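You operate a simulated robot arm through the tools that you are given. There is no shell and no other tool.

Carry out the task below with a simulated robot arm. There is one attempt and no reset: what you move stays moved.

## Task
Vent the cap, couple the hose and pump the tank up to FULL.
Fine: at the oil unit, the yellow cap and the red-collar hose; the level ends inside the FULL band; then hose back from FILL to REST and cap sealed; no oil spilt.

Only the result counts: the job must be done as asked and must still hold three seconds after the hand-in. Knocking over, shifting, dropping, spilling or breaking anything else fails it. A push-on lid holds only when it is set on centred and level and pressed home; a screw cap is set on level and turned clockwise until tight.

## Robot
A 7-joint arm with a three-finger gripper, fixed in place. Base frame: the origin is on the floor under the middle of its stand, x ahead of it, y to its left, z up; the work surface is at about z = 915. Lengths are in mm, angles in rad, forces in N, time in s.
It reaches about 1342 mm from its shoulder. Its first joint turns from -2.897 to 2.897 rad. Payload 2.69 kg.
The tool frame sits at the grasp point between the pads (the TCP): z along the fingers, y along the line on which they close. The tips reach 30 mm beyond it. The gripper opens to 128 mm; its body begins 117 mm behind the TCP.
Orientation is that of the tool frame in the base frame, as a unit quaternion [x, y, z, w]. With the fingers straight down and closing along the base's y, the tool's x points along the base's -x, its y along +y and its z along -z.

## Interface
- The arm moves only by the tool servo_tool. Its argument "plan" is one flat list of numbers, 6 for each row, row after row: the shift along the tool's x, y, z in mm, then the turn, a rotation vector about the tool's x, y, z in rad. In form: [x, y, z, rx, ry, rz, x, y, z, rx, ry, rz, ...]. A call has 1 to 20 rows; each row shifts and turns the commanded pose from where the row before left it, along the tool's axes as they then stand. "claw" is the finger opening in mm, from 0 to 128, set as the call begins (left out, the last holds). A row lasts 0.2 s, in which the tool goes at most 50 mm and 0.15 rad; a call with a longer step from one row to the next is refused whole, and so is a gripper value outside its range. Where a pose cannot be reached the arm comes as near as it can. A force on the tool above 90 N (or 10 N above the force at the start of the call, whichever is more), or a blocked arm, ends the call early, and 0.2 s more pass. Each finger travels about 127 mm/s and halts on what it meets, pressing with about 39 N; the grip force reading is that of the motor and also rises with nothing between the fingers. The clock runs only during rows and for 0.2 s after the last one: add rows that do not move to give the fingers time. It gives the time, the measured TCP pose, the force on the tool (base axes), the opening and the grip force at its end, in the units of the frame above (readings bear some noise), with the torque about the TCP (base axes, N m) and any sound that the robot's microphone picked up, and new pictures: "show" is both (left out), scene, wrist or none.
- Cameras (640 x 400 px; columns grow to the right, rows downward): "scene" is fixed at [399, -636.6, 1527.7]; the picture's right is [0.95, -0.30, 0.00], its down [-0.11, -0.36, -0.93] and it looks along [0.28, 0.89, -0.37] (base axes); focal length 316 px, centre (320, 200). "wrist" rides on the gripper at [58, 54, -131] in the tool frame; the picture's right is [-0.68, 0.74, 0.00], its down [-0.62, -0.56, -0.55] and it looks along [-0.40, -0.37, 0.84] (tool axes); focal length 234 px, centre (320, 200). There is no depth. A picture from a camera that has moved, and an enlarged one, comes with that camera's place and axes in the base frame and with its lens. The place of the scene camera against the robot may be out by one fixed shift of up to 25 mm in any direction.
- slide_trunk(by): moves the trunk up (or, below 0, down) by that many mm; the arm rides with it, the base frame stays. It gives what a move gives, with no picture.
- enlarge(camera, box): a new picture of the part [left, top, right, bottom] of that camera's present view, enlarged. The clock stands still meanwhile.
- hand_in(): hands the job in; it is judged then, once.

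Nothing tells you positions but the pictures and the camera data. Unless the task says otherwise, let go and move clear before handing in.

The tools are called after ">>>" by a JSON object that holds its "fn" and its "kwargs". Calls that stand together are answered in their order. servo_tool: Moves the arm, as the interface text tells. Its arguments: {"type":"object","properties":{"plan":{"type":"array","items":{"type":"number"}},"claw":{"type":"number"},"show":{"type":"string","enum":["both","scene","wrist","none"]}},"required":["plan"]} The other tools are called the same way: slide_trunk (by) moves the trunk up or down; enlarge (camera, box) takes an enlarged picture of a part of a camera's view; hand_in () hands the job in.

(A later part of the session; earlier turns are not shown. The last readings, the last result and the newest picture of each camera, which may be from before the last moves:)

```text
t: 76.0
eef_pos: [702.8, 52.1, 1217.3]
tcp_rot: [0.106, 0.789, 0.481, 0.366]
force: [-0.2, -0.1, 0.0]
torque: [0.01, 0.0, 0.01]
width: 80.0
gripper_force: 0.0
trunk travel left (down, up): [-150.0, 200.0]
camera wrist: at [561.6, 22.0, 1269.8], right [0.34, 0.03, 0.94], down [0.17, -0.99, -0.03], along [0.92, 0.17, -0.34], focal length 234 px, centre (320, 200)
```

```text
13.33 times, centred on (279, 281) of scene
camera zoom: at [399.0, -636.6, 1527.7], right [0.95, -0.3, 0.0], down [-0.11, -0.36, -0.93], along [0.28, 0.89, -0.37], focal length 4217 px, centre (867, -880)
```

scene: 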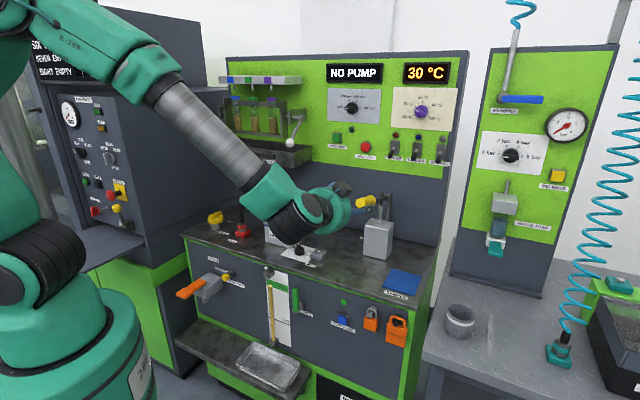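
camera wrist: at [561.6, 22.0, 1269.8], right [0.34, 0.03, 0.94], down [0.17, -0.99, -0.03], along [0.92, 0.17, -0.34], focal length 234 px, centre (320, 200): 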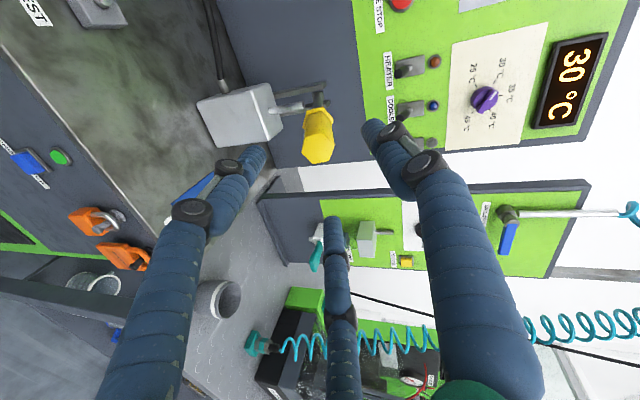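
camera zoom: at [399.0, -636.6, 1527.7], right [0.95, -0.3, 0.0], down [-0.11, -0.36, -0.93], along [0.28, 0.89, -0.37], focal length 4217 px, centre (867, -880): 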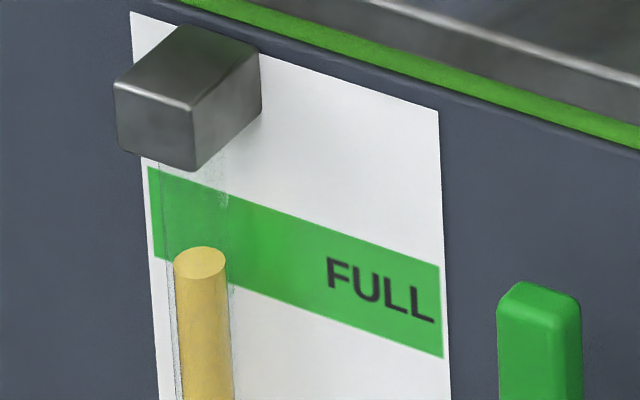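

Level holds. Now tilting the gripper back to vertical and yawing for the coupler at FILL.

>>> {"fn": "servo_tool", "kwargs": {"plan": [0, 0, 0, 0.1248, 0.0721, 0, 0, 0, 0, 0.1248, 0.0721, 0, 0, 0, 0, 0.1248, 0.0721, 0, 0, 0, 0, 0.1248, 0.0721, 0, 0, 0, 0, 0.1248, 0.0721, 0, 0, 0, 0, 0.1248, 0.0721, 0, 0, 0, 0, 0.1248, 0.0721, 0, 0, 0, 0, 0.1248, 0.0721, 0, 0, 0, 0, 0.1248, 0.0721, 0, 0, 0, 0, 0, 0, 0], "show": "scene"}}

```text
t: 78.2
eef_pos: [702.8, 50.9, 1216.0]
tcp_rot: [0.131, 0.991, 0.001, -0.003]
force: [0.1, -0.1, -0.4]
torque: [-0.04, 0.06, 0.03]
width: 80.1
gripper_force: 0.1
trunk travel left (down, up): [-150.0, 200.0]
```

scene: 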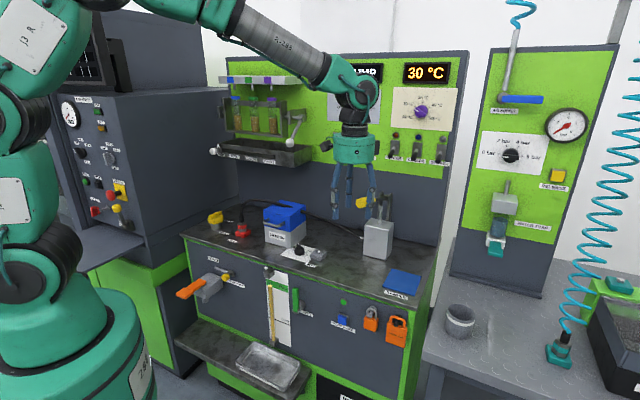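

>>> {"fn": "servo_tool", "kwargs": {"plan": [17.6, -30.6, 0, 0.0012, -0.0062, 0, 38.7, 22.3, 0, 0, 0, 0, 38.7, 22.3, 0, 0, 0, 0, 38.7, 22.3, 0, 0, 0, 0, 38.7, 22.3, 0, 0, 0, 0, 38.7, 22.3, 0, 0, 0, 0, 38.7, 22.3, 0, 0, 0, 0, 38.7, 22.3, 0, 0, 0, 0, 38.7, 22.3, 0, 0, 0, 0, 38.7, 22.3, 0, 0, 0, 0, 38.7, 22.3, 0, 0, 0, 0, 38.7, 22.3, 0, 0, 0, 0, 38.7, 22.3, 0, 0, 0, 0], "show": "none"}}

>>> {"fn": "servo_tool", "kwargs": {"plan": [0, 0, 0, 0, 0, -0.1437, 0, 0, 0, 0, 0, -0.1437, 0, 0, 0, 0, 0, -0.1437, 0, 0, 0, 0, 0, -0.1437, 0, 0, 0, 0, 0, -0.1437, 0, 0, 0, 0, 0, -0.1437, 0, 0, 0, 0, 0, -0.1437, 0, 0, 0, 0, 0, -0.1437, 0, 0, 0, 0, 0, -0.1437, 0, 0, 0, 0, 0, -0.1437, 0, 0, 0, 0, 0, -0.1437, 0, 0, 0, 0, 0, 0]}}

```text
t: 81.0
eef_pos: [298.4, 405.9, 1217.4]
tcp_rot: [0.131, 0.991, 0.001, 0.0]
force: [-0.6, 0.3, -0.3]
torque: [0.03, 0.0, -0.02]
width: 80.0
gripper_force: 0.1
trunk travel left (down, up): [-150.0, 200.0]
```

```text
t: 83.6
eef_pos: [299.2, 407.1, 1218.6]
tcp_rot: [-0.612, 0.791, 0.002, 0.002]
force: [-0.4, -0.4, -0.3]
torque: [-0.01, 0.03, -0.02]
width: 80.1
gripper_force: 0.0
trunk travel left (down, up): [-150.0, 200.0]
camera wrist: at [232.2, 363.7, 1348.9], right [-0.54, 0.84, 0.0], down [0.7, 0.45, 0.55], along [0.46, 0.3, -0.83], focal length 234 px, centre (320, 200)
```

scene: 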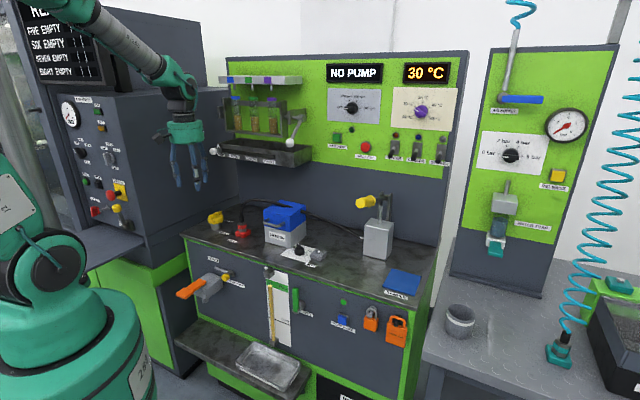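
wrist: 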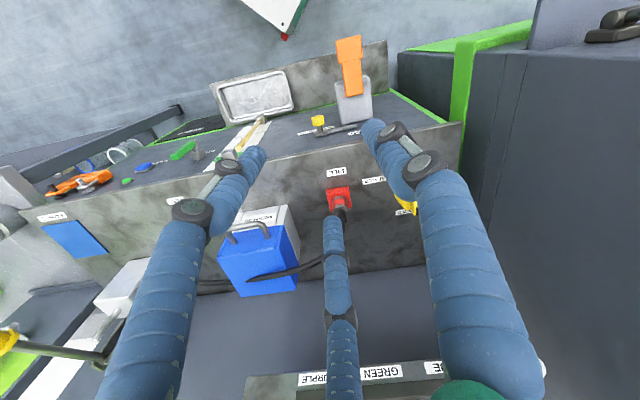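

Moving to above the coupler at FILL.

>>> {"fn": "servo_tool", "kwargs": {"plan": [-34.2, -20.4, 18, 0.0004, 0.003, 0, -34.2, -20.4, 18, 0, 0, 0, -34.2, -20.4, 18, 0, 0, 0, -34.2, -20.4, 18, 0, 0, 0, -34.2, -20.4, 18, 0, 0, 0, 0, 0, 0, 0, 0, 0]}}

>>> {"fn": "enlarge", "kwargs": {"camera": "wrist", "box": [260, 70, 380, 180]}}

```text
t: 85.0
eef_pos: [442.4, 547.7, 1126.2]
tcp_rot: [-0.611, 0.791, -0.001, -0.001]
force: [-0.4, 0.3, -1.3]
torque: [-0.07, 0.06, 0.04]
width: 80.2
gripper_force: 0.0
trunk travel left (down, up): [-150.0, 200.0]
camera wrist: at [375.2, 505.0, 1258.7], right [-0.54, 0.84, 0.0], down [0.7, 0.45, 0.55], along [0.46, 0.3, -0.84], focal length 234 px, centre (320, 200)
```

scene: 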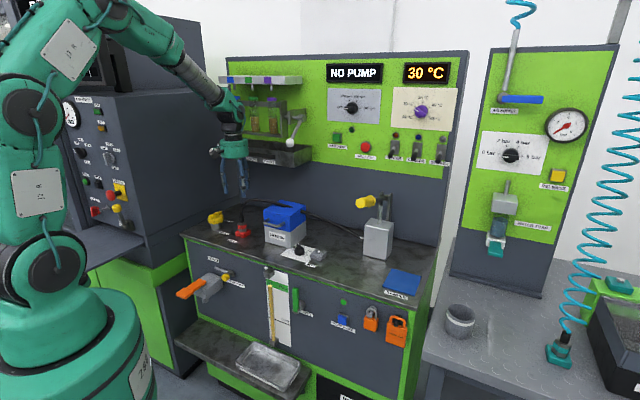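
wrist: 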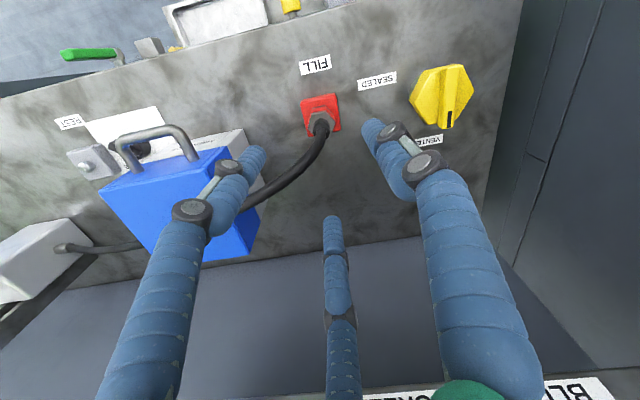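

```text
3.64 times, centred on (320, 125) of wrist
camera zoom: at [375.2, 505.0, 1258.7], right [-0.54, 0.84, 0.0], down [0.7, 0.45, 0.55], along [0.46, 0.3, -0.84], focal length 852 px, centre (320, 473)
```

zoom: 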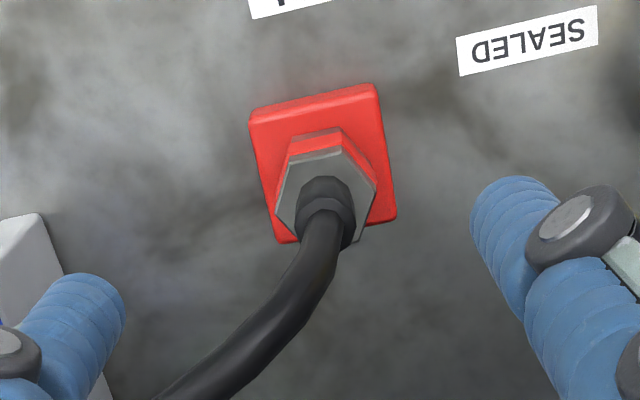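

Offset about 2 mm; correcting and descending around the coupler.

>>> {"fn": "servo_tool", "kwargs": {"plan": [-1.4, 1.5, 40, 0, 0, 0, 0, 0, 40, 0, 0, 0, 0, 0, 30, 0, 0, 0, 0, 0, 0, 0, 0, 0], "show": "wrist"}}

>>> {"fn": "enlarge", "kwargs": {"camera": "wrist", "box": [250, 100, 390, 230]}}

```text
t: 86.0
eef_pos: [440.0, 546.9, 1016.7]
tcp_rot: [-0.612, 0.791, 0.0, 0.001]
force: [0.2, 0.3, 0.9]
torque: [0.01, 0.01, -0.03]
width: 79.9
gripper_force: 0.0
trunk travel left (down, up): [-150.0, 200.0]
camera wrist: at [371.3, 505.2, 1147.7], right [-0.54, 0.84, 0.0], down [0.7, 0.45, 0.55], along [0.46, 0.3, -0.84], focal length 234 px, centre (320, 200)
```

wrist: 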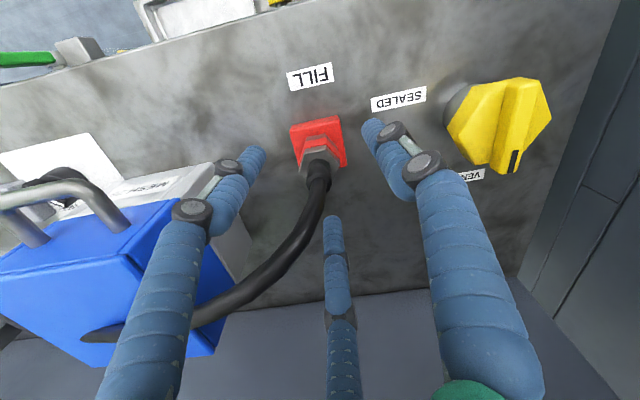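

```text
3.08 times, centred on (320, 165) of wrist
camera zoom: at [371.3, 505.2, 1147.7], right [-0.54, 0.84, 0.0], down [0.7, 0.45, 0.55], along [0.46, 0.3, -0.84], focal length 720 px, centre (320, 308)
```

zoom: 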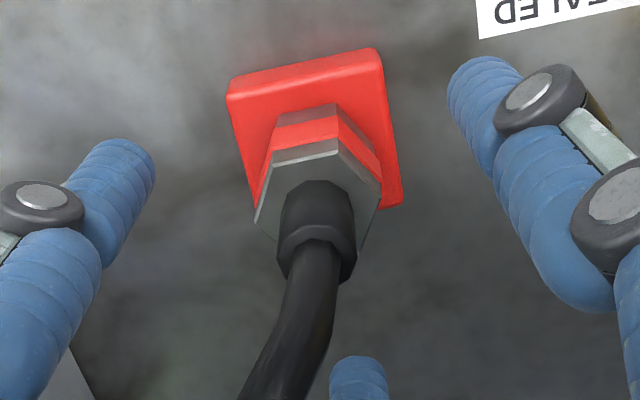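

Lateral centring is fine, but the fore-aft estimate differs between views. Let me zoom to measure more carefully before closing.

>>> {"fn": "enlarge", "kwargs": {"camera": "wrist", "box": [285, 105, 355, 185]}}

>>> {"fn": "enlarge", "kwargs": {"camera": "scene", "box": [220, 190, 265, 240]}}

```text
5.00 times, centred on (320, 145) of wrist
camera zoom: at [371.3, 505.2, 1147.7], right [-0.54, 0.84, 0.0], down [0.7, 0.45, 0.55], along [0.46, 0.3, -0.84], focal length 1171 px, centre (320, 475)
```

zoom: 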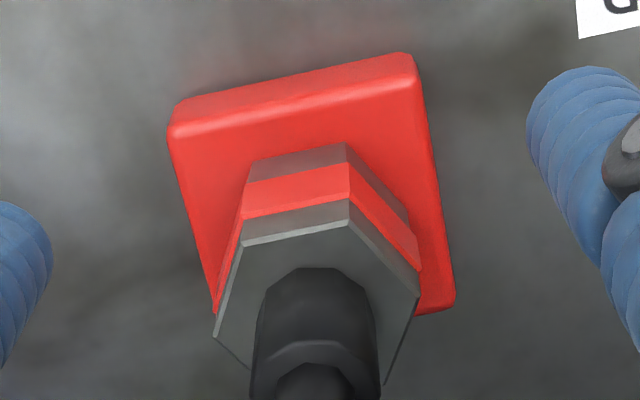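

```text
8.00 times, centred on (242, 215) of scene
camera zoom: at [399.0, -636.6, 1527.7], right [0.95, -0.3, 0.0], down [-0.11, -0.36, -0.93], along [0.28, 0.89, -0.37], focal length 2530 px, centre (940, 80)
```

zoom: 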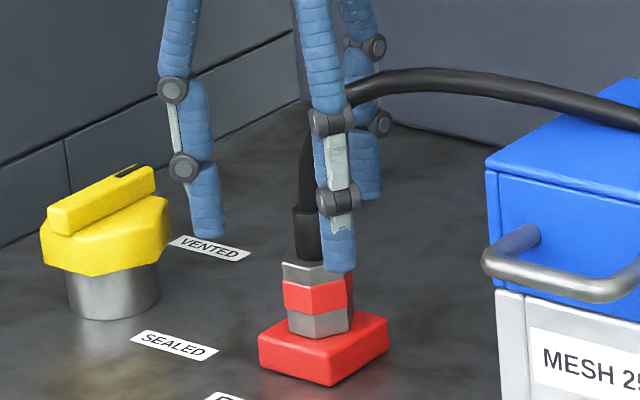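

>>> {"fn": "servo_tool", "kwargs": {"plan": [0, 0, 0, 0, 0, 0, 0, 0, 0, 0, 0, 0], "show": "wrist"}}

>>> {"fn": "servo_tool", "kwargs": {"plan": [0, 0, 0, 0, 0, 0], "show": "none"}}

>>> {"fn": "servo_tool", "kwargs": {"plan": [0, 0, 0, 0, 0, 0], "show": "none"}}

```text
t: 86.6
eef_pos: [437.4, 547.6, 1015.6]
tcp_rot: [-0.611, 0.792, 0.0, 0.0]
force: [0.8, -0.4, 0.6]
torque: [0.02, 0.03, -0.02]
width: 80.1
gripper_force: 0.0
trunk travel left (down, up): [-150.0, 200.0]
camera wrist: at [371.3, 505.1, 1148.0], right [-0.54, 0.84, 0.0], down [0.7, 0.45, 0.55], along [0.46, 0.3, -0.84], focal length 234 px, centre (320, 200)
```

wrist: 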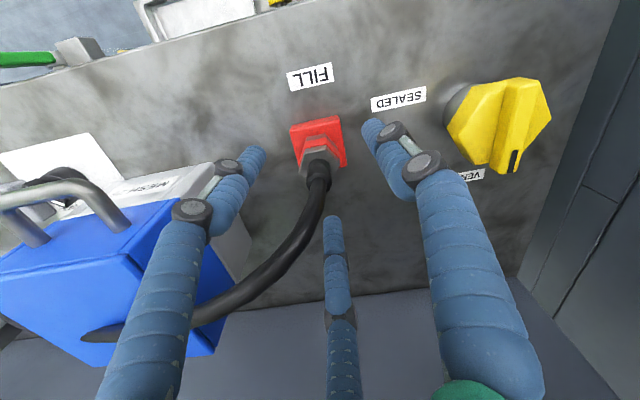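

```text
t: 87.0
eef_pos: [439.0, 546.9, 1016.1]
tcp_rot: [-0.611, 0.792, 0.0, 0.001]
force: [-0.2, 0.4, 0.4]
torque: [0.02, -0.01, -0.01]
width: 80.1
gripper_force: 0.1
trunk travel left (down, up): [-150.0, 200.0]
```

```text
t: 87.4
eef_pos: [439.1, 546.9, 1017.4]
tcp_rot: [-0.611, 0.792, 0.0, -0.001]
force: [-0.2, 0.1, -0.4]
torque: [0.01, -0.02, 0.02]
width: 80.0
gripper_force: 0.1
trunk travel left (down, up): [-150.0, 200.0]
```

Averaging readings, the tool is ~3 mm short of the coupler axis. Correcting, then descending to grip height and closing.

>>> {"fn": "servo_tool", "kwargs": {"plan": [-2.4, -1.8, 20, 0, 0, 0, 0, 0, 20, 0, 0, 0, 0, 0, 9, 0, 0, 0, 0, 0, 0, 0, 0, 0], "show": "wrist"}}

>>> {"fn": "servo_tool", "kwargs": {"plan": [0, 0, 0, 0, 0, 0, 0, 0, 0, 0, 0, 0, 0, 0, 0, 0, 0, 0], "claw": 15}}

>>> {"fn": "enlarge", "kwargs": {"camera": "scene", "box": [220, 190, 265, 240]}}

```text
t: 88.4
eef_pos: [444.0, 549.7, 968.5]
tcp_rot: [-0.612, 0.791, 0.0, 0.0]
force: [-0.1, 0.3, -0.3]
torque: [0.03, -0.03, 0.0]
width: 80.1
gripper_force: 0.0
trunk travel left (down, up): [-150.0, 200.0]
camera wrist: at [376.2, 507.7, 1099.6], right [-0.54, 0.84, 0.0], down [0.7, 0.45, 0.55], along [0.46, 0.3, -0.84], focal length 234 px, centre (320, 200)
```

wrist: 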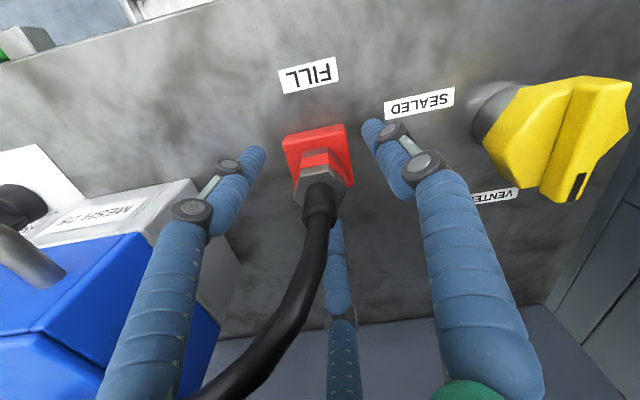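

```text
t: 89.2
eef_pos: [442.0, 548.2, 967.6]
tcp_rot: [-0.612, 0.791, 0.0, -0.001]
force: [-16.5, -7.6, 0.5]
torque: [-0.26, 0.48, -0.05]
width: 28.9
gripper_force: 39.2
trunk travel left (down, up): [-150.0, 200.0]
camera wrist: at [374.7, 506.7, 1099.3], right [-0.54, 0.84, 0.0], down [0.7, 0.46, 0.55], along [0.46, 0.3, -0.84], focal length 234 px, centre (320, 200)
```

scene: 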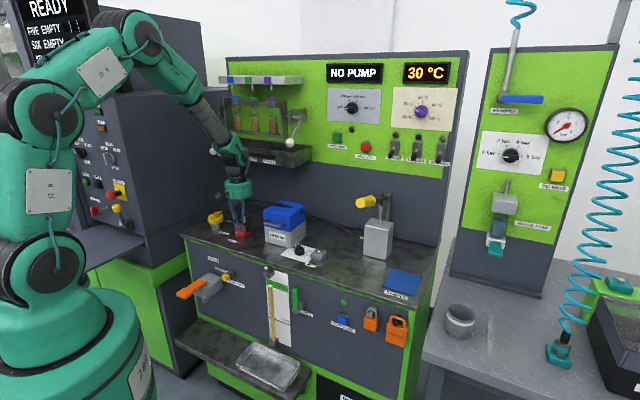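
wrist: 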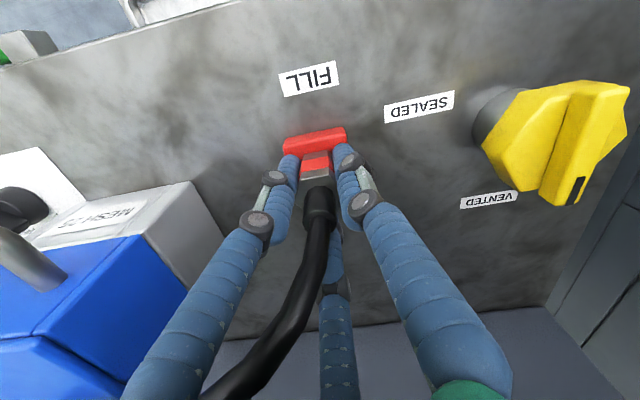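

```text
8.00 times, centred on (242, 215) of scene
camera zoom: at [399.0, -636.6, 1527.7], right [0.95, -0.3, 0.0], down [-0.11, -0.36, -0.93], along [0.28, 0.89, -0.37], focal length 2530 px, centre (940, 80)
```

zoom: 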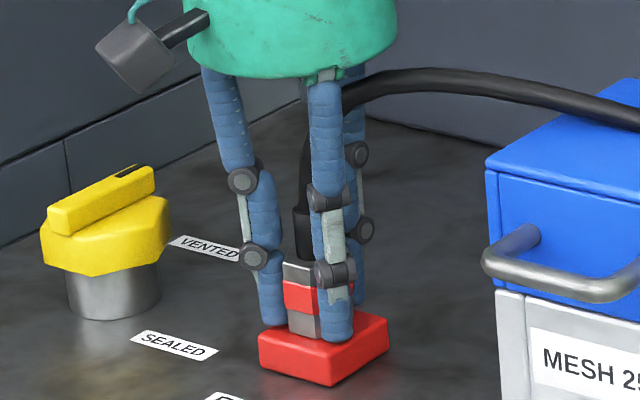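

Gripped. Relieving the small side force, then lifting the coupler straight off FILL.

>>> {"fn": "servo_tool", "kwargs": {"plan": [1.15, 1.25, 0, 0, 0, 0, 0, 0, -6, 0, 0, 0, 0, 0, -8, 0, 0, 0, 0, 0, -10, 0, 0, 0, 0, 0, -12, 0, 0, 0, 0, 0, 0, 0, 0, 0]}}

>>> {"fn": "enlarge", "kwargs": {"camera": "scene", "box": [210, 180, 280, 250]}}

>>> {"fn": "enlarge", "kwargs": {"camera": "scene", "box": [264, 266, 294, 296]}}

```text
t: 90.6
eef_pos: [440.5, 549.2, 1004.3]
tcp_rot: [-0.612, 0.791, 0.0, 0.0]
force: [-1.0, -0.2, -1.0]
torque: [0.04, 0.02, 0.0]
width: 28.8
gripper_force: 39.0
trunk travel left (down, up): [-150.0, 200.0]
camera wrist: at [373.7, 506.9, 1135.2], right [-0.54, 0.84, 0.0], down [0.7, 0.45, 0.55], along [0.46, 0.3, -0.84], focal length 234 px, centre (320, 200)
```

scene: 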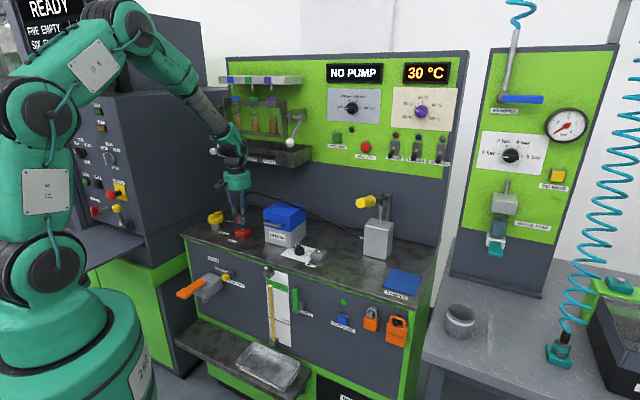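
wrist: 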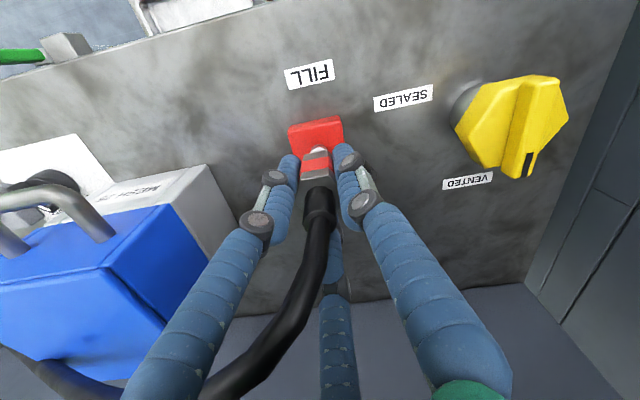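

```text
5.71 times, centred on (245, 215) of scene
camera zoom: at [399.0, -636.6, 1527.7], right [0.95, -0.3, 0.0], down [-0.11, -0.36, -0.93], along [0.28, 0.89, -0.37], focal length 1807 px, centre (749, 114)
```

zoom: 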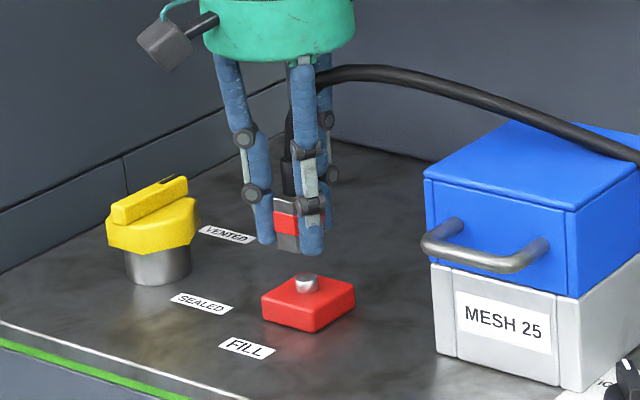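

```text
13.33 times, centred on (279, 281) of scene
camera zoom: at [399.0, -636.6, 1527.7], right [0.95, -0.3, 0.0], down [-0.11, -0.36, -0.93], along [0.28, 0.89, -0.37], focal length 4217 px, centre (867, -880)
```

zoom: 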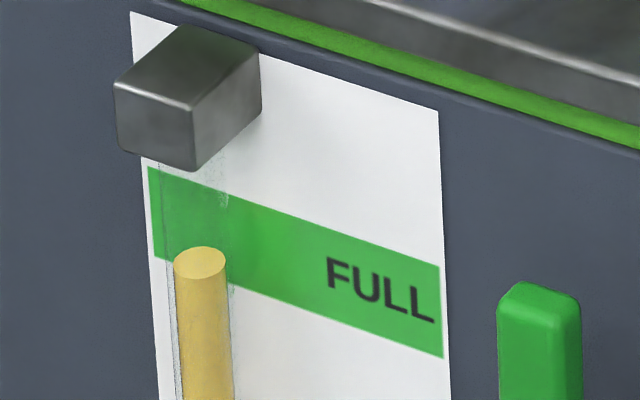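

Coupler is off FILL with no spill and the level unchanged. Carrying the hose back toward REST along the same path in reverse.

>>> {"fn": "servo_tool", "kwargs": {"plan": [0, 0, -32, 0, 0, 0, 0, 0, -32, 0, 0, 0, 0, 0, -32, 0, 0, 0, 25.6, 15.0, 0, 0, 0, 0, 25.6, 15.0, 0, 0, 0, 0, 22.5, -38.5, 0, 0, 0, 0, 22.5, -38.5, 0, 0, 0, 0, 22.5, -38.5, 0, 0, 0, 0, 22.5, -38.5, 0, 0, 0, 0, 22.5, -38.5, 0, 0, 0, 0, 22.5, -38.5, 0, 0, 0, 0, 22.5, -38.5, 0, 0, 0, 0, 22.5, -38.5, 0, 0, 0, 0, 0, 0, 0, 0, 0, 0.1496, 0, 0, 0, 0, 0, 0.1496, 0, 0, 0, 0, 0, 0.1496, 0, 0, 0, 0, 0, 0.1496, 0, 0, 0, 0, 0, 0.1496, 0, 0, 0, 0, 0, 0.1496, 0, 0, 0, 0, 0, 0.1496]}}

```text
t: 94.8
eef_pos: [651.0, 255.0, 1100.3]
tcp_rot: [-0.133, 0.991, 0.0, -0.001]
force: [0.9, -0.7, -1.1]
torque: [0.02, 0.03, 0.0]
width: 28.7
gripper_force: 39.1
trunk travel left (down, up): [-150.0, 200.0]
camera wrist: at [580.5, 292.3, 1231.6], right [0.46, 0.89, 0.0], down [0.74, -0.38, 0.55], along [0.49, -0.25, -0.84], focal length 234 px, centre (320, 200)
```

scene: 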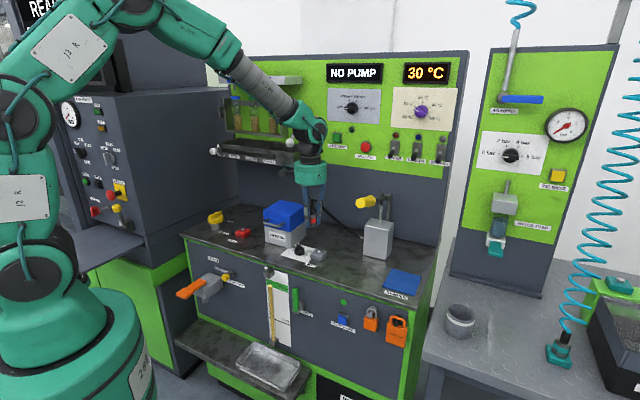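
wrist: 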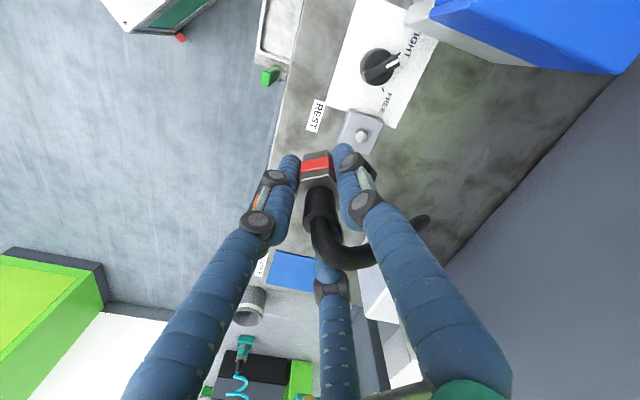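

>>> {"fn": "servo_tool", "kwargs": {"plan": [-23.6, 13.6, 0, 0, 0, 0, -23.6, 13.6, 0, 0, 0, 0, 0, 0, 20, 0, 0, 0, 0, 0, 20, 0, 0, 0, 0, 0, 0, 0, 0, 0], "show": "wrist"}}

>>> {"fn": "servo_tool", "kwargs": {"plan": [0, 0, 0, 0, 0, 0], "show": "none"}}

>>> {"fn": "enlarge", "kwargs": {"camera": "wrist", "box": [270, 100, 370, 200]}}

>>> {"fn": "enlarge", "kwargs": {"camera": "scene", "box": [295, 205, 345, 265]}}

```text
t: 96.0
eef_pos: [691.1, 293.8, 1059.6]
tcp_rot: [-0.134, 0.991, 0.0, -0.001]
force: [0.3, -0.4, -1.3]
torque: [-0.03, -0.01, -0.01]
width: 28.8
gripper_force: 38.9
trunk travel left (down, up): [-150.0, 200.0]
camera wrist: at [618.7, 331.6, 1190.8], right [0.46, 0.89, 0.0], down [0.74, -0.38, 0.55], along [0.49, -0.25, -0.84], focal length 234 px, centre (320, 200)
```

wrist: 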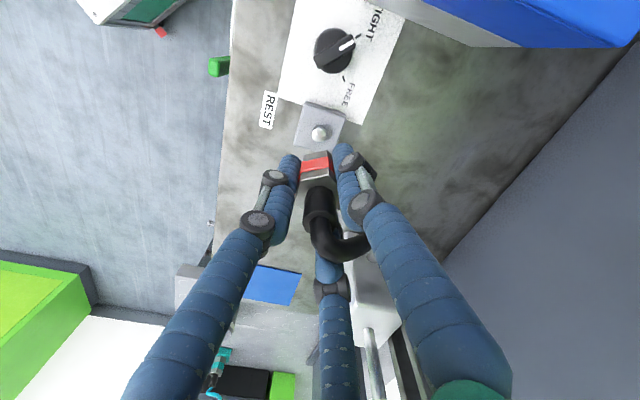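

```text
t: 96.4
eef_pos: [690.1, 294.9, 1058.9]
tcp_rot: [-0.134, 0.991, 0.0, 0.0]
force: [0.1, 0.2, -0.9]
torque: [-0.02, -0.02, -0.01]
width: 28.5
gripper_force: 39.5
trunk travel left (down, up): [-150.0, 200.0]
```

```text
4.00 times, centred on (320, 150) of wrist
camera zoom: at [618.2, 331.5, 1191.2], right [0.46, 0.89, 0.0], down [0.74, -0.38, 0.55], along [0.49, -0.25, -0.84], focal length 937 px, centre (320, 400)
```

zoom: 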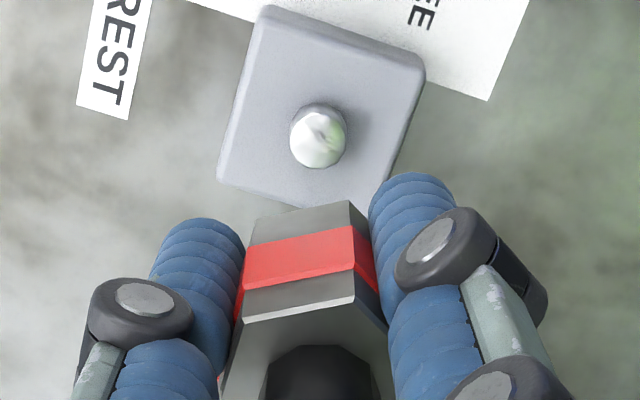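

```text
6.67 times, centred on (320, 235) of scene
camera zoom: at [399.0, -636.6, 1527.7], right [0.95, -0.3, 0.0], down [-0.11, -0.36, -0.93], along [0.28, 0.89, -0.37], focal length 2108 px, centre (320, -33)
```

zoom: 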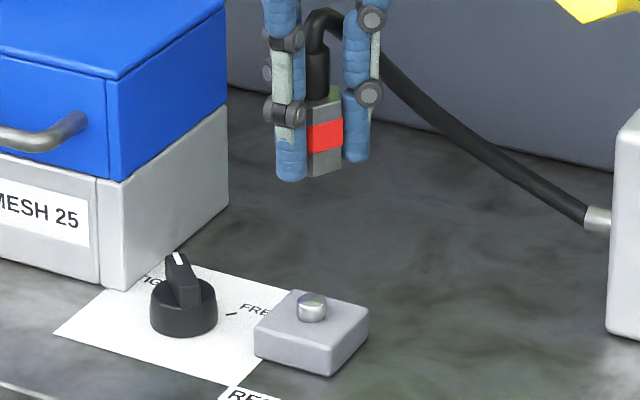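

Nipple is aligned within about half a millimetre. Descending slowly onto REST.

>>> {"fn": "servo_tool", "kwargs": {"plan": [0, 0, 25, 0, 0, 0, 0, 0, 25, 0, 0, 0, 0, 0, 15, 0, 0, 0, 0, 0, 0, 0, 0, 0], "show": "wrist"}}

>>> {"fn": "servo_tool", "kwargs": {"plan": [0, 0, 0, 0, 0, 0], "show": "none"}}

>>> {"fn": "enlarge", "kwargs": {"camera": "wrist", "box": [270, 110, 370, 210]}}

>>> {"fn": "enlarge", "kwargs": {"camera": "scene", "box": [300, 225, 340, 265]}}

```text
t: 97.4
eef_pos: [691.1, 292.1, 994.0]
tcp_rot: [-0.134, 0.991, 0.0, 0.0]
force: [0.3, 1.1, -1.0]
torque: [0.02, 0.0, 0.02]
width: 28.7
gripper_force: 39.7
trunk travel left (down, up): [-150.0, 200.0]
camera wrist: at [619.4, 330.5, 1125.9], right [0.46, 0.89, 0.0], down [0.74, -0.38, 0.55], along [0.49, -0.25, -0.84], focal length 234 px, centre (320, 200)
```

wrist: 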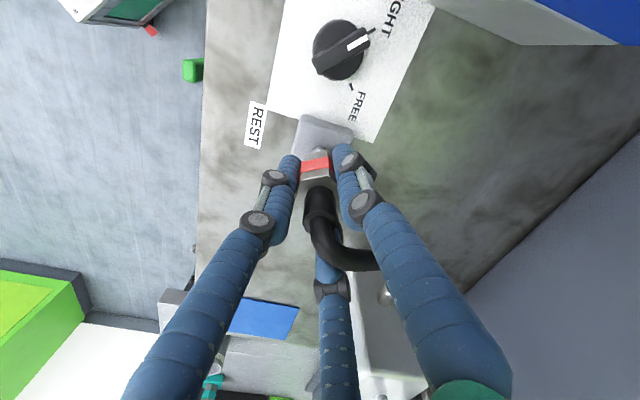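

```text
t: 97.8
eef_pos: [690.6, 293.0, 994.8]
tcp_rot: [-0.134, 0.991, 0.0, 0.0]
force: [0.1, -0.2, -0.8]
torque: [0.0, -0.01, 0.01]
width: 28.7
gripper_force: 38.8
trunk travel left (down, up): [-150.0, 200.0]
```

```text
4.00 times, centred on (320, 160) of wrist
camera zoom: at [619.3, 330.5, 1126.0], right [0.46, 0.89, 0.0], down [0.74, -0.38, 0.55], along [0.49, -0.25, -0.84], focal length 937 px, centre (320, 360)
```

zoom: 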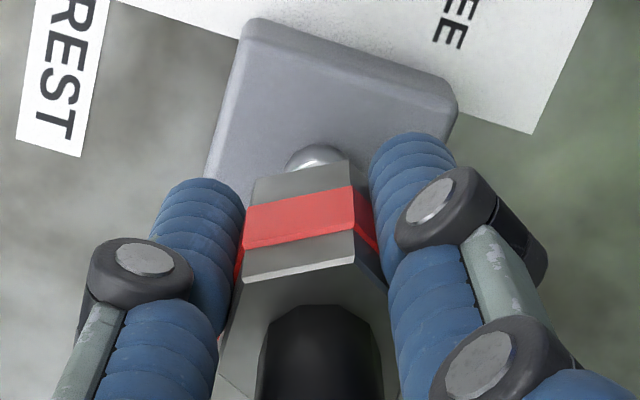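

```text
10.00 times, centred on (320, 245) of scene
camera zoom: at [399.0, -636.6, 1527.7], right [0.95, -0.3, 0.0], down [-0.11, -0.36, -0.93], along [0.28, 0.89, -0.37], focal length 3163 px, centre (320, -250)
```

zoom: 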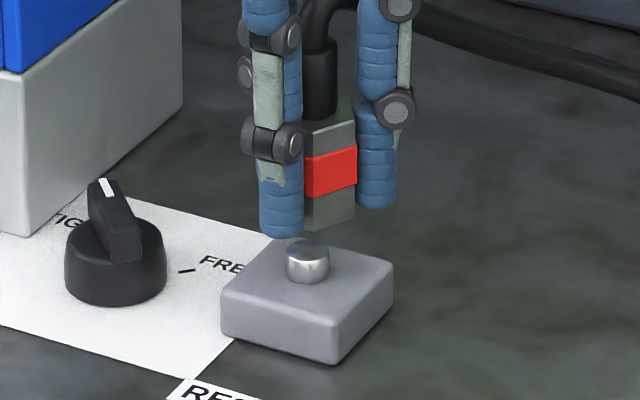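

Slight ~1 mm correction toward the robot, then lower in small steps.

>>> {"fn": "servo_tool", "kwargs": {"plan": [0.7, 0.6, 4, 0, 0, 0, 0, 0, 5, 0, 0, 0, 0, 0, 3, 0, 0, 0, 0, 0, 3, 0, 0, 0, 0, 0, 0, 0, 0, 0], "show": "scene"}}

>>> {"fn": "enlarge", "kwargs": {"camera": "scene", "box": [300, 225, 340, 265]}}

```text
t: 99.0
eef_pos: [690.1, 294.3, 979.4]
tcp_rot: [-0.134, 0.991, 0.0, 0.001]
force: [-0.2, 0.1, -0.6]
torque: [-0.04, -0.01, 0.0]
width: 29.0
gripper_force: 38.9
trunk travel left (down, up): [-150.0, 200.0]
```

scene: 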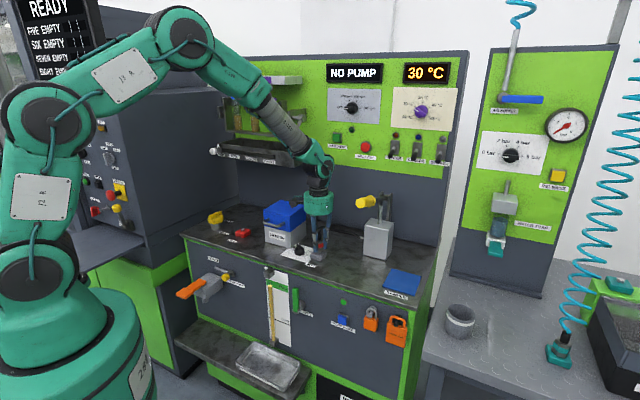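

```text
10.00 times, centred on (320, 245) of scene
camera zoom: at [399.0, -636.6, 1527.7], right [0.95, -0.3, 0.0], down [-0.11, -0.36, -0.93], along [0.28, 0.89, -0.37], focal length 3163 px, centre (320, -250)
```

zoom: 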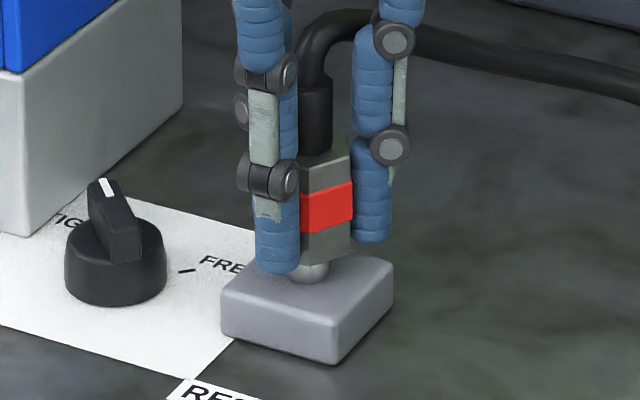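

Aligned and about to engage. Continuing down in small steps.

>>> {"fn": "servo_tool", "kwargs": {"plan": [0, 0, 3, 0, 0, 0, 0, 0, 3, 0, 0, 0, 0, 0, 2, 0, 0, 0, 0, 0, 0, 0, 0, 0], "show": "none"}}

```text
t: 100.0
eef_pos: [688.8, 294.6, 972.2]
tcp_rot: [-0.134, 0.991, 0.0, 0.0]
force: [-0.4, -0.6, -2.1]
torque: [0.01, 0.02, 0.02]
width: 28.7
gripper_force: 38.8
trunk travel left (down, up): [-150.0, 200.0]
```

>>> {"fn": "servo_tool", "kwargs": {"plan": [0, 0, 2, 0, 0, 0, 0, 0, 2, 0, 0, 0, 0, 0, 1.5, 0, 0, 0, 0, 0, 0, 0, 0, 0], "show": "scene"}}

>>> {"fn": "enlarge", "kwargs": {"camera": "scene", "box": [300, 225, 340, 265]}}

```text
t: 101.0
eef_pos: [688.4, 294.3, 967.8]
tcp_rot: [-0.134, 0.991, 0.0, 0.001]
force: [-0.7, -13.6, 9.8]
torque: [-0.51, 0.14, -0.01]
width: 28.9
gripper_force: 38.7
trunk travel left (down, up): [-150.0, 200.0]
```

scene: 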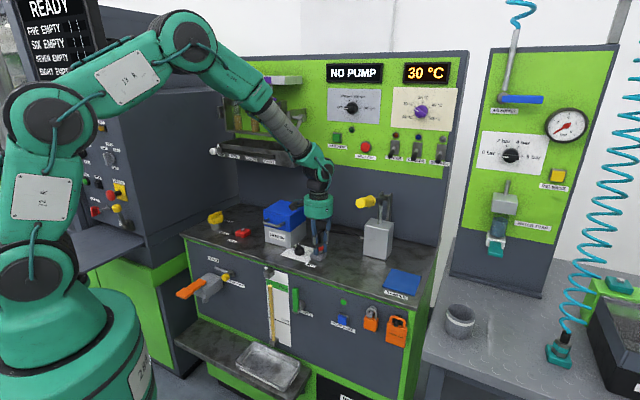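

```text
10.00 times, centred on (320, 245) of scene
camera zoom: at [399.0, -636.6, 1527.7], right [0.95, -0.3, 0.0], down [-0.11, -0.36, -0.93], along [0.28, 0.89, -0.37], focal length 3163 px, centre (320, -250)
```

zoom: 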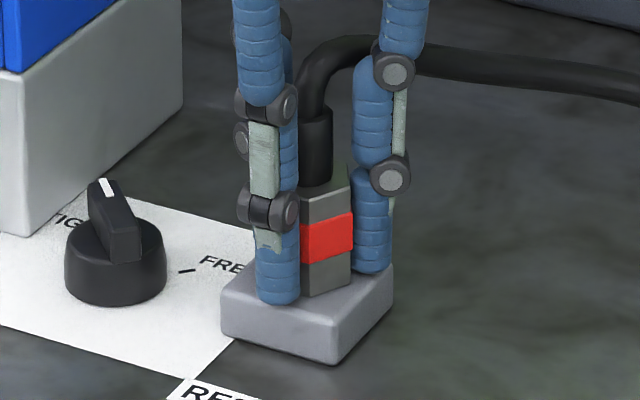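

Contact at ~10 N; press a touch more and release.

>>> {"fn": "servo_tool", "kwargs": {"plan": [0, 0, 1, 0, 0, 0, 0, 0, 1, 0, 0, 0, 0, 0, 0, 0, 0, 0], "show": "none"}}

>>> {"fn": "servo_tool", "kwargs": {"plan": [0, 0, 0, 0, 0, 0, 0, 0, 0, 0, 0, 0, 0, 0, 0, 0, 0, 0], "claw": 76}}

>>> {"fn": "enlarge", "kwargs": {"camera": "scene", "box": [300, 220, 340, 265]}}

>>> {"fn": "enlarge", "kwargs": {"camera": "wrist", "box": [260, 110, 380, 230]}}

```text
t: 101.8
eef_pos: [689.1, 294.2, 965.8]
tcp_rot: [-0.133, 0.991, 0.0, 0.002]
force: [-2.7, -17.8, 26.1]
torque: [-0.59, 0.07, -0.01]
width: 28.7
gripper_force: 39.3
trunk travel left (down, up): [-150.0, 200.0]
```

```text
t: 102.6
eef_pos: [689.9, 295.0, 964.5]
tcp_rot: [-0.134, 0.991, 0.0, 0.0]
force: [0.1, 0.1, 0.5]
torque: [0.02, -0.01, -0.01]
width: 76.0
gripper_force: 0.0
trunk travel left (down, up): [-150.0, 200.0]
camera wrist: at [617.9, 332.1, 1095.5], right [0.46, 0.89, 0.0], down [0.74, -0.38, 0.55], along [0.49, -0.25, -0.84], focal length 234 px, centre (320, 200)
```

scene: 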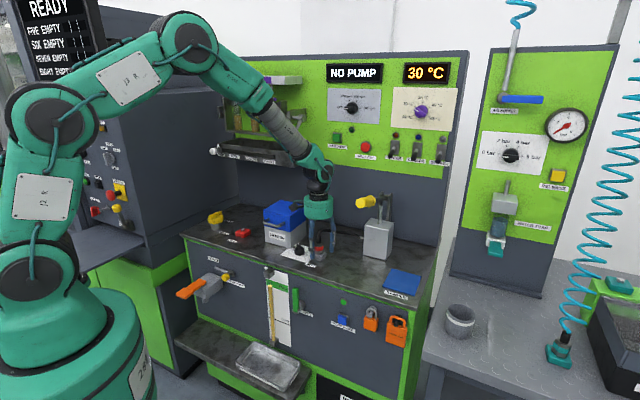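
wrist: 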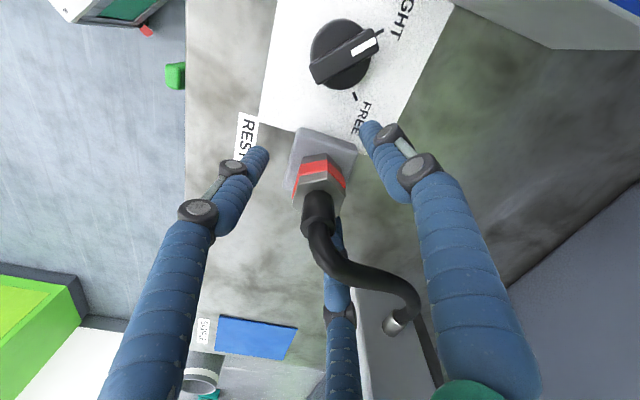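

```text
8.89 times, centred on (320, 242) of scene
camera zoom: at [399.0, -636.6, 1527.7], right [0.95, -0.3, 0.0], down [-0.11, -0.36, -0.93], along [0.28, 0.89, -0.37], focal length 2811 px, centre (320, -178)
```

zoom: 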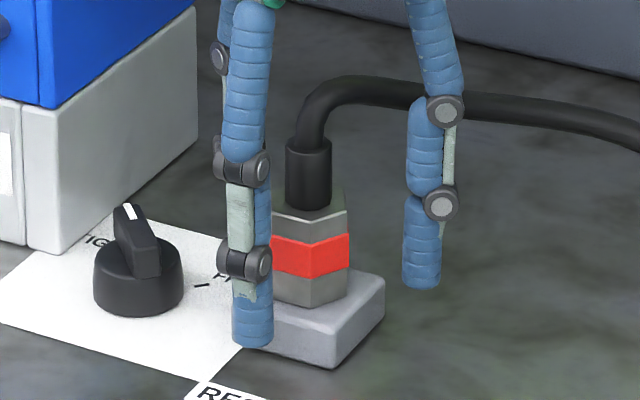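

```text
3.33 times, centred on (320, 170) of wrist
camera zoom: at [617.9, 332.1, 1095.5], right [0.46, 0.89, 0.0], down [0.74, -0.38, 0.55], along [0.49, -0.25, -0.84], focal length 781 px, centre (320, 300)
```

zoom: 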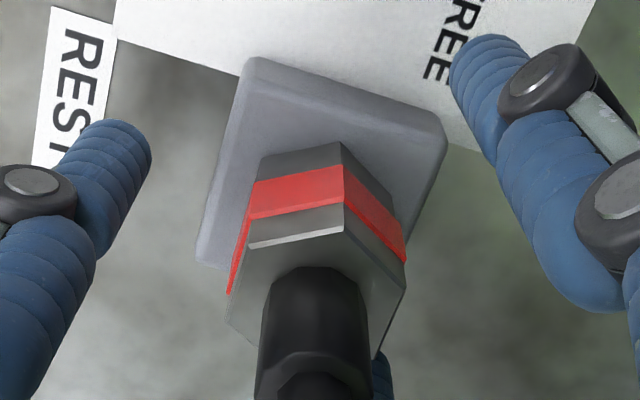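

The hose is back on REST and looks seated squarely. Now I'll rise, back off and return to the cap.

>>> {"fn": "servo_tool", "kwargs": {"plan": [0, 0, -36, 0, 0, 0, 0, 0, -36, 0, 0, 0, 0, 0, -36, 0, 0, 0, 0, 0, -36, 0, 0, 0, 41.8, -23.8, -10, 0, 0, 0, 41.8, -23.8, -10, 0, 0, 0, 22.5, 39.5, -2, 0, 0, 0, 22.5, 39.5, -2, 0, 0, 0, 22.5, 39.5, -2, 0, 0, 0, 22.5, 39.5, -2, 0, 0, 0, 22.5, 39.5, -2, 0, 0, 0, 22.5, 39.5, -2, 0, 0, 0, 22.5, 39.5, -2, 0, 0, 0, 22.5, 39.5, -2, 0, 0, 0, 22.5, 39.5, -2, 0, 0, 0, 22.5, 39.5, -2, 0, 0, 0], "claw": 100}}

>>> {"fn": "enlarge", "kwargs": {"camera": "scene", "box": [290, 215, 350, 265]}}

```text
t: 106.0
eef_pos: [301.6, 547.5, 1145.9]
tcp_rot: [-0.134, 0.991, 0.0, 0.0]
force: [-0.1, 1.2, 0.7]
torque: [0.03, -0.02, -0.01]
width: 100.0
gripper_force: 0.0
trunk travel left (down, up): [-150.0, 200.0]
camera wrist: at [229.5, 584.0, 1277.9], right [0.46, 0.89, 0.0], down [0.74, -0.38, 0.55], along [0.49, -0.25, -0.84], focal length 234 px, centre (320, 200)
```

scene: 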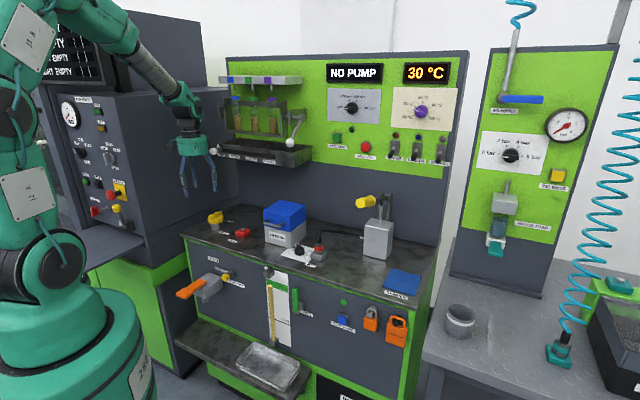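
wrist: 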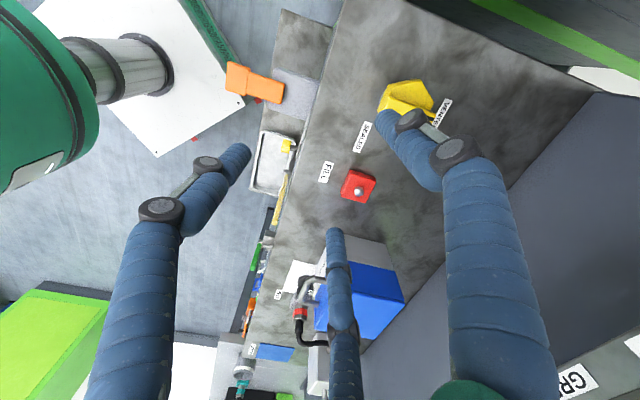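

```text
8.00 times, centred on (320, 240) of scene
camera zoom: at [399.0, -636.6, 1527.7], right [0.95, -0.3, 0.0], down [-0.11, -0.36, -0.93], along [0.28, 0.89, -0.37], focal length 2530 px, centre (320, -120)
```

zoom: 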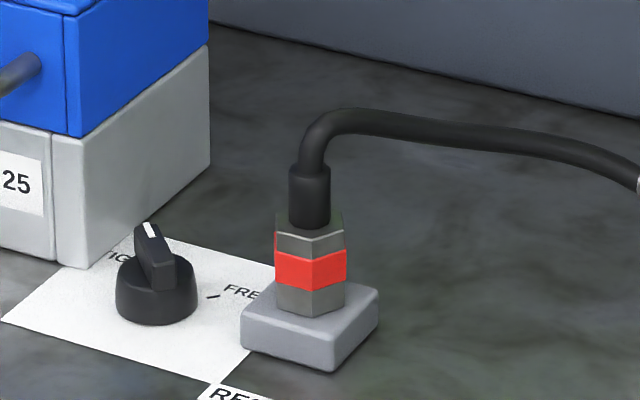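

Hose is neatly parked on REST. Now yaw the tool 180° to repeat the earlier cap-grip orientation (ending where the venting turn ended).

>>> {"fn": "servo_tool", "kwargs": {"plan": [0, 0, 0, 0, 0, -0.1496, 0, 0, 0, 0, 0, -0.1496, 0, 0, 0, 0, 0, -0.1496, 0, 0, 0, 0, 0, -0.1496, 0, 0, 0, 0, 0, -0.1496, 0, 0, 0, 0, 0, -0.1496, 0, 0, 0, 0, 0, -0.1496, 0, 0, 0, 0, 0, -0.1496, 0, 0, 0, 0, 0, -0.1496, 0, 0, 0, 0, 0, -0.1496, 0, 0, 0, 0, 0, -0.1496, 0, 0, 0, 0, 0, -0.1496, 0, 0, 0, 0, 0, -0.1496, 0, 0, 0, 0, 0, -0.1496, 0, 0, 0, 0, 0, -0.1496, 0, 0, 0, 0, 0, -0.1496, 0, 0, 0, 0, 0, -0.1496, 0, 0, 0, 0, 0, -0.1496, 0, 0, 0, 0, 0, -0.1496, 0, 0, 0, 0, 0, -0.1496], "show": "none"}}

>>> {"fn": "servo_tool", "kwargs": {"plan": [0, 0, 0, 0, 0, -0.14, 0, 0, 0, 0, 0, 0]}}

```text
t: 110.2
eef_pos: [299.3, 547.4, 1147.9]
tcp_rot: [0.998, 0.061, 0.001, 0.0]
force: [-0.1, -0.4, 0.6]
torque: [-0.02, -0.02, 0.0]
width: 100.1
gripper_force: 0.0
trunk travel left (down, up): [-150.0, 200.0]
```

```text
t: 110.8
eef_pos: [299.4, 547.6, 1148.0]
tcp_rot: [0.992, 0.129, 0.0, 0.0]
force: [-1.2, 0.5, 0.0]
torque: [-0.01, 0.0, 0.06]
width: 100.2
gripper_force: 0.1
trunk travel left (down, up): [-150.0, 200.0]
camera wrist: at [369.1, 511.3, 1280.0], right [-0.46, -0.89, 0.0], down [-0.74, 0.39, 0.55], along [-0.49, 0.25, -0.84], focal length 234 px, centre (320, 200)
```

scene: 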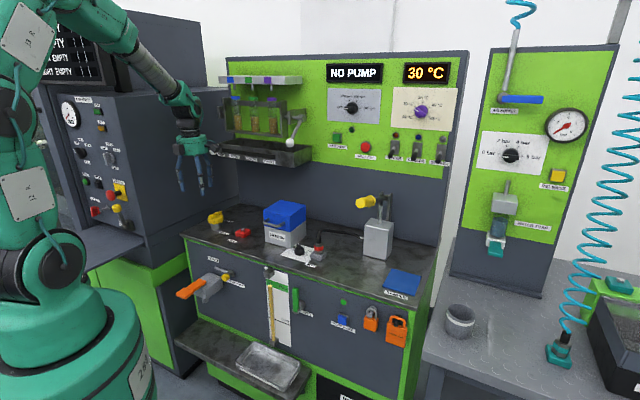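
wrist: 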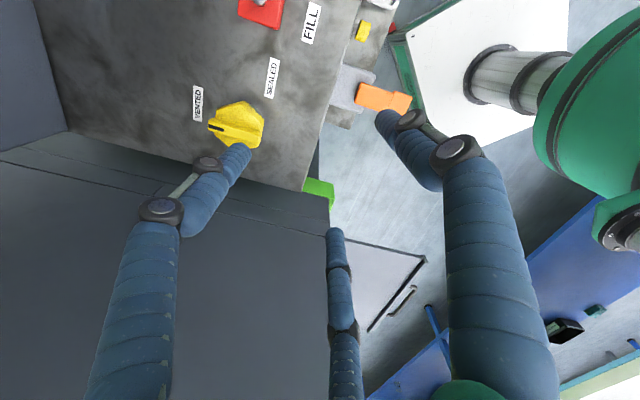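

>>> {"fn": "servo_tool", "kwargs": {"plan": [21.6, -29.7, 12.7, 0, 0, 0, 21.6, -29.7, 12.7, 0, 0, 0, 21.6, -29.7, 12.7, 0, 0, 0, 0, 0, 0, 0, 0, 0], "show": "wrist"}}

>>> {"fn": "servo_tool", "kwargs": {"plan": [0, 0, 0, 0, 0, 0], "show": "none"}}

>>> {"fn": "enlarge", "kwargs": {"camera": "wrist", "box": [260, 70, 380, 180]}}

```text
t: 111.8
eef_pos: [338.5, 648.1, 1107.2]
tcp_rot: [0.992, 0.13, 0.0, 0.001]
force: [0.2, 0.6, -0.5]
torque: [-0.05, 0.03, -0.03]
width: 100.1
gripper_force: 0.1
trunk travel left (down, up): [-150.0, 200.0]
camera wrist: at [408.5, 612.9, 1239.8], right [-0.47, -0.89, 0.0], down [-0.74, 0.39, 0.55], along [-0.49, 0.25, -0.84], focal length 234 px, centre (320, 200)
```

wrist: 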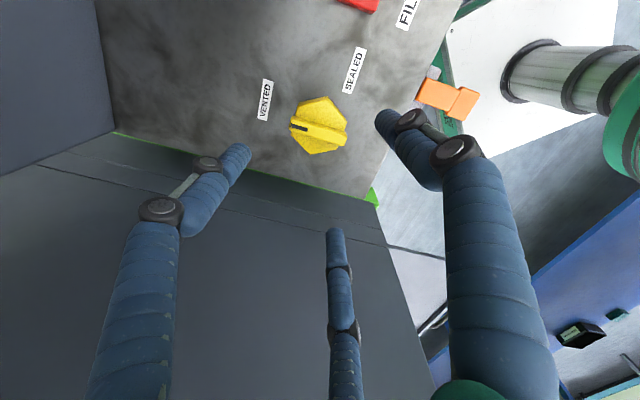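

```text
t: 112.2
eef_pos: [338.4, 648.3, 1109.3]
tcp_rot: [0.992, 0.129, 0.001, 0.0]
force: [-0.3, -0.3, -0.8]
torque: [0.02, -0.01, 0.02]
width: 99.8
gripper_force: 0.0
trunk travel left (down, up): [-150.0, 200.0]
```

```text
3.64 times, centred on (320, 125) of wrist
camera zoom: at [408.1, 612.0, 1240.2], right [-0.47, -0.89, 0.0], down [-0.74, 0.39, 0.55], along [-0.49, 0.25, -0.84], focal length 852 px, centre (320, 473)
```

zoom: 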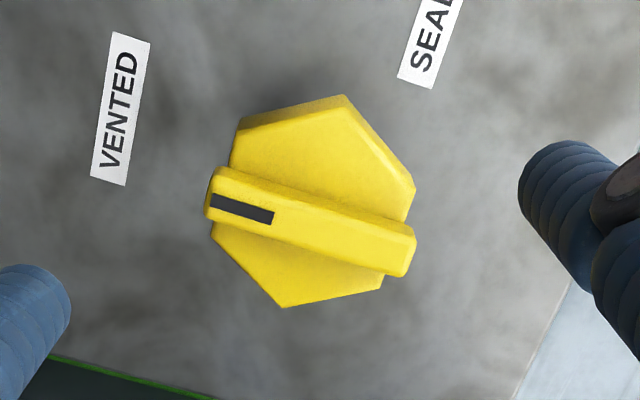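

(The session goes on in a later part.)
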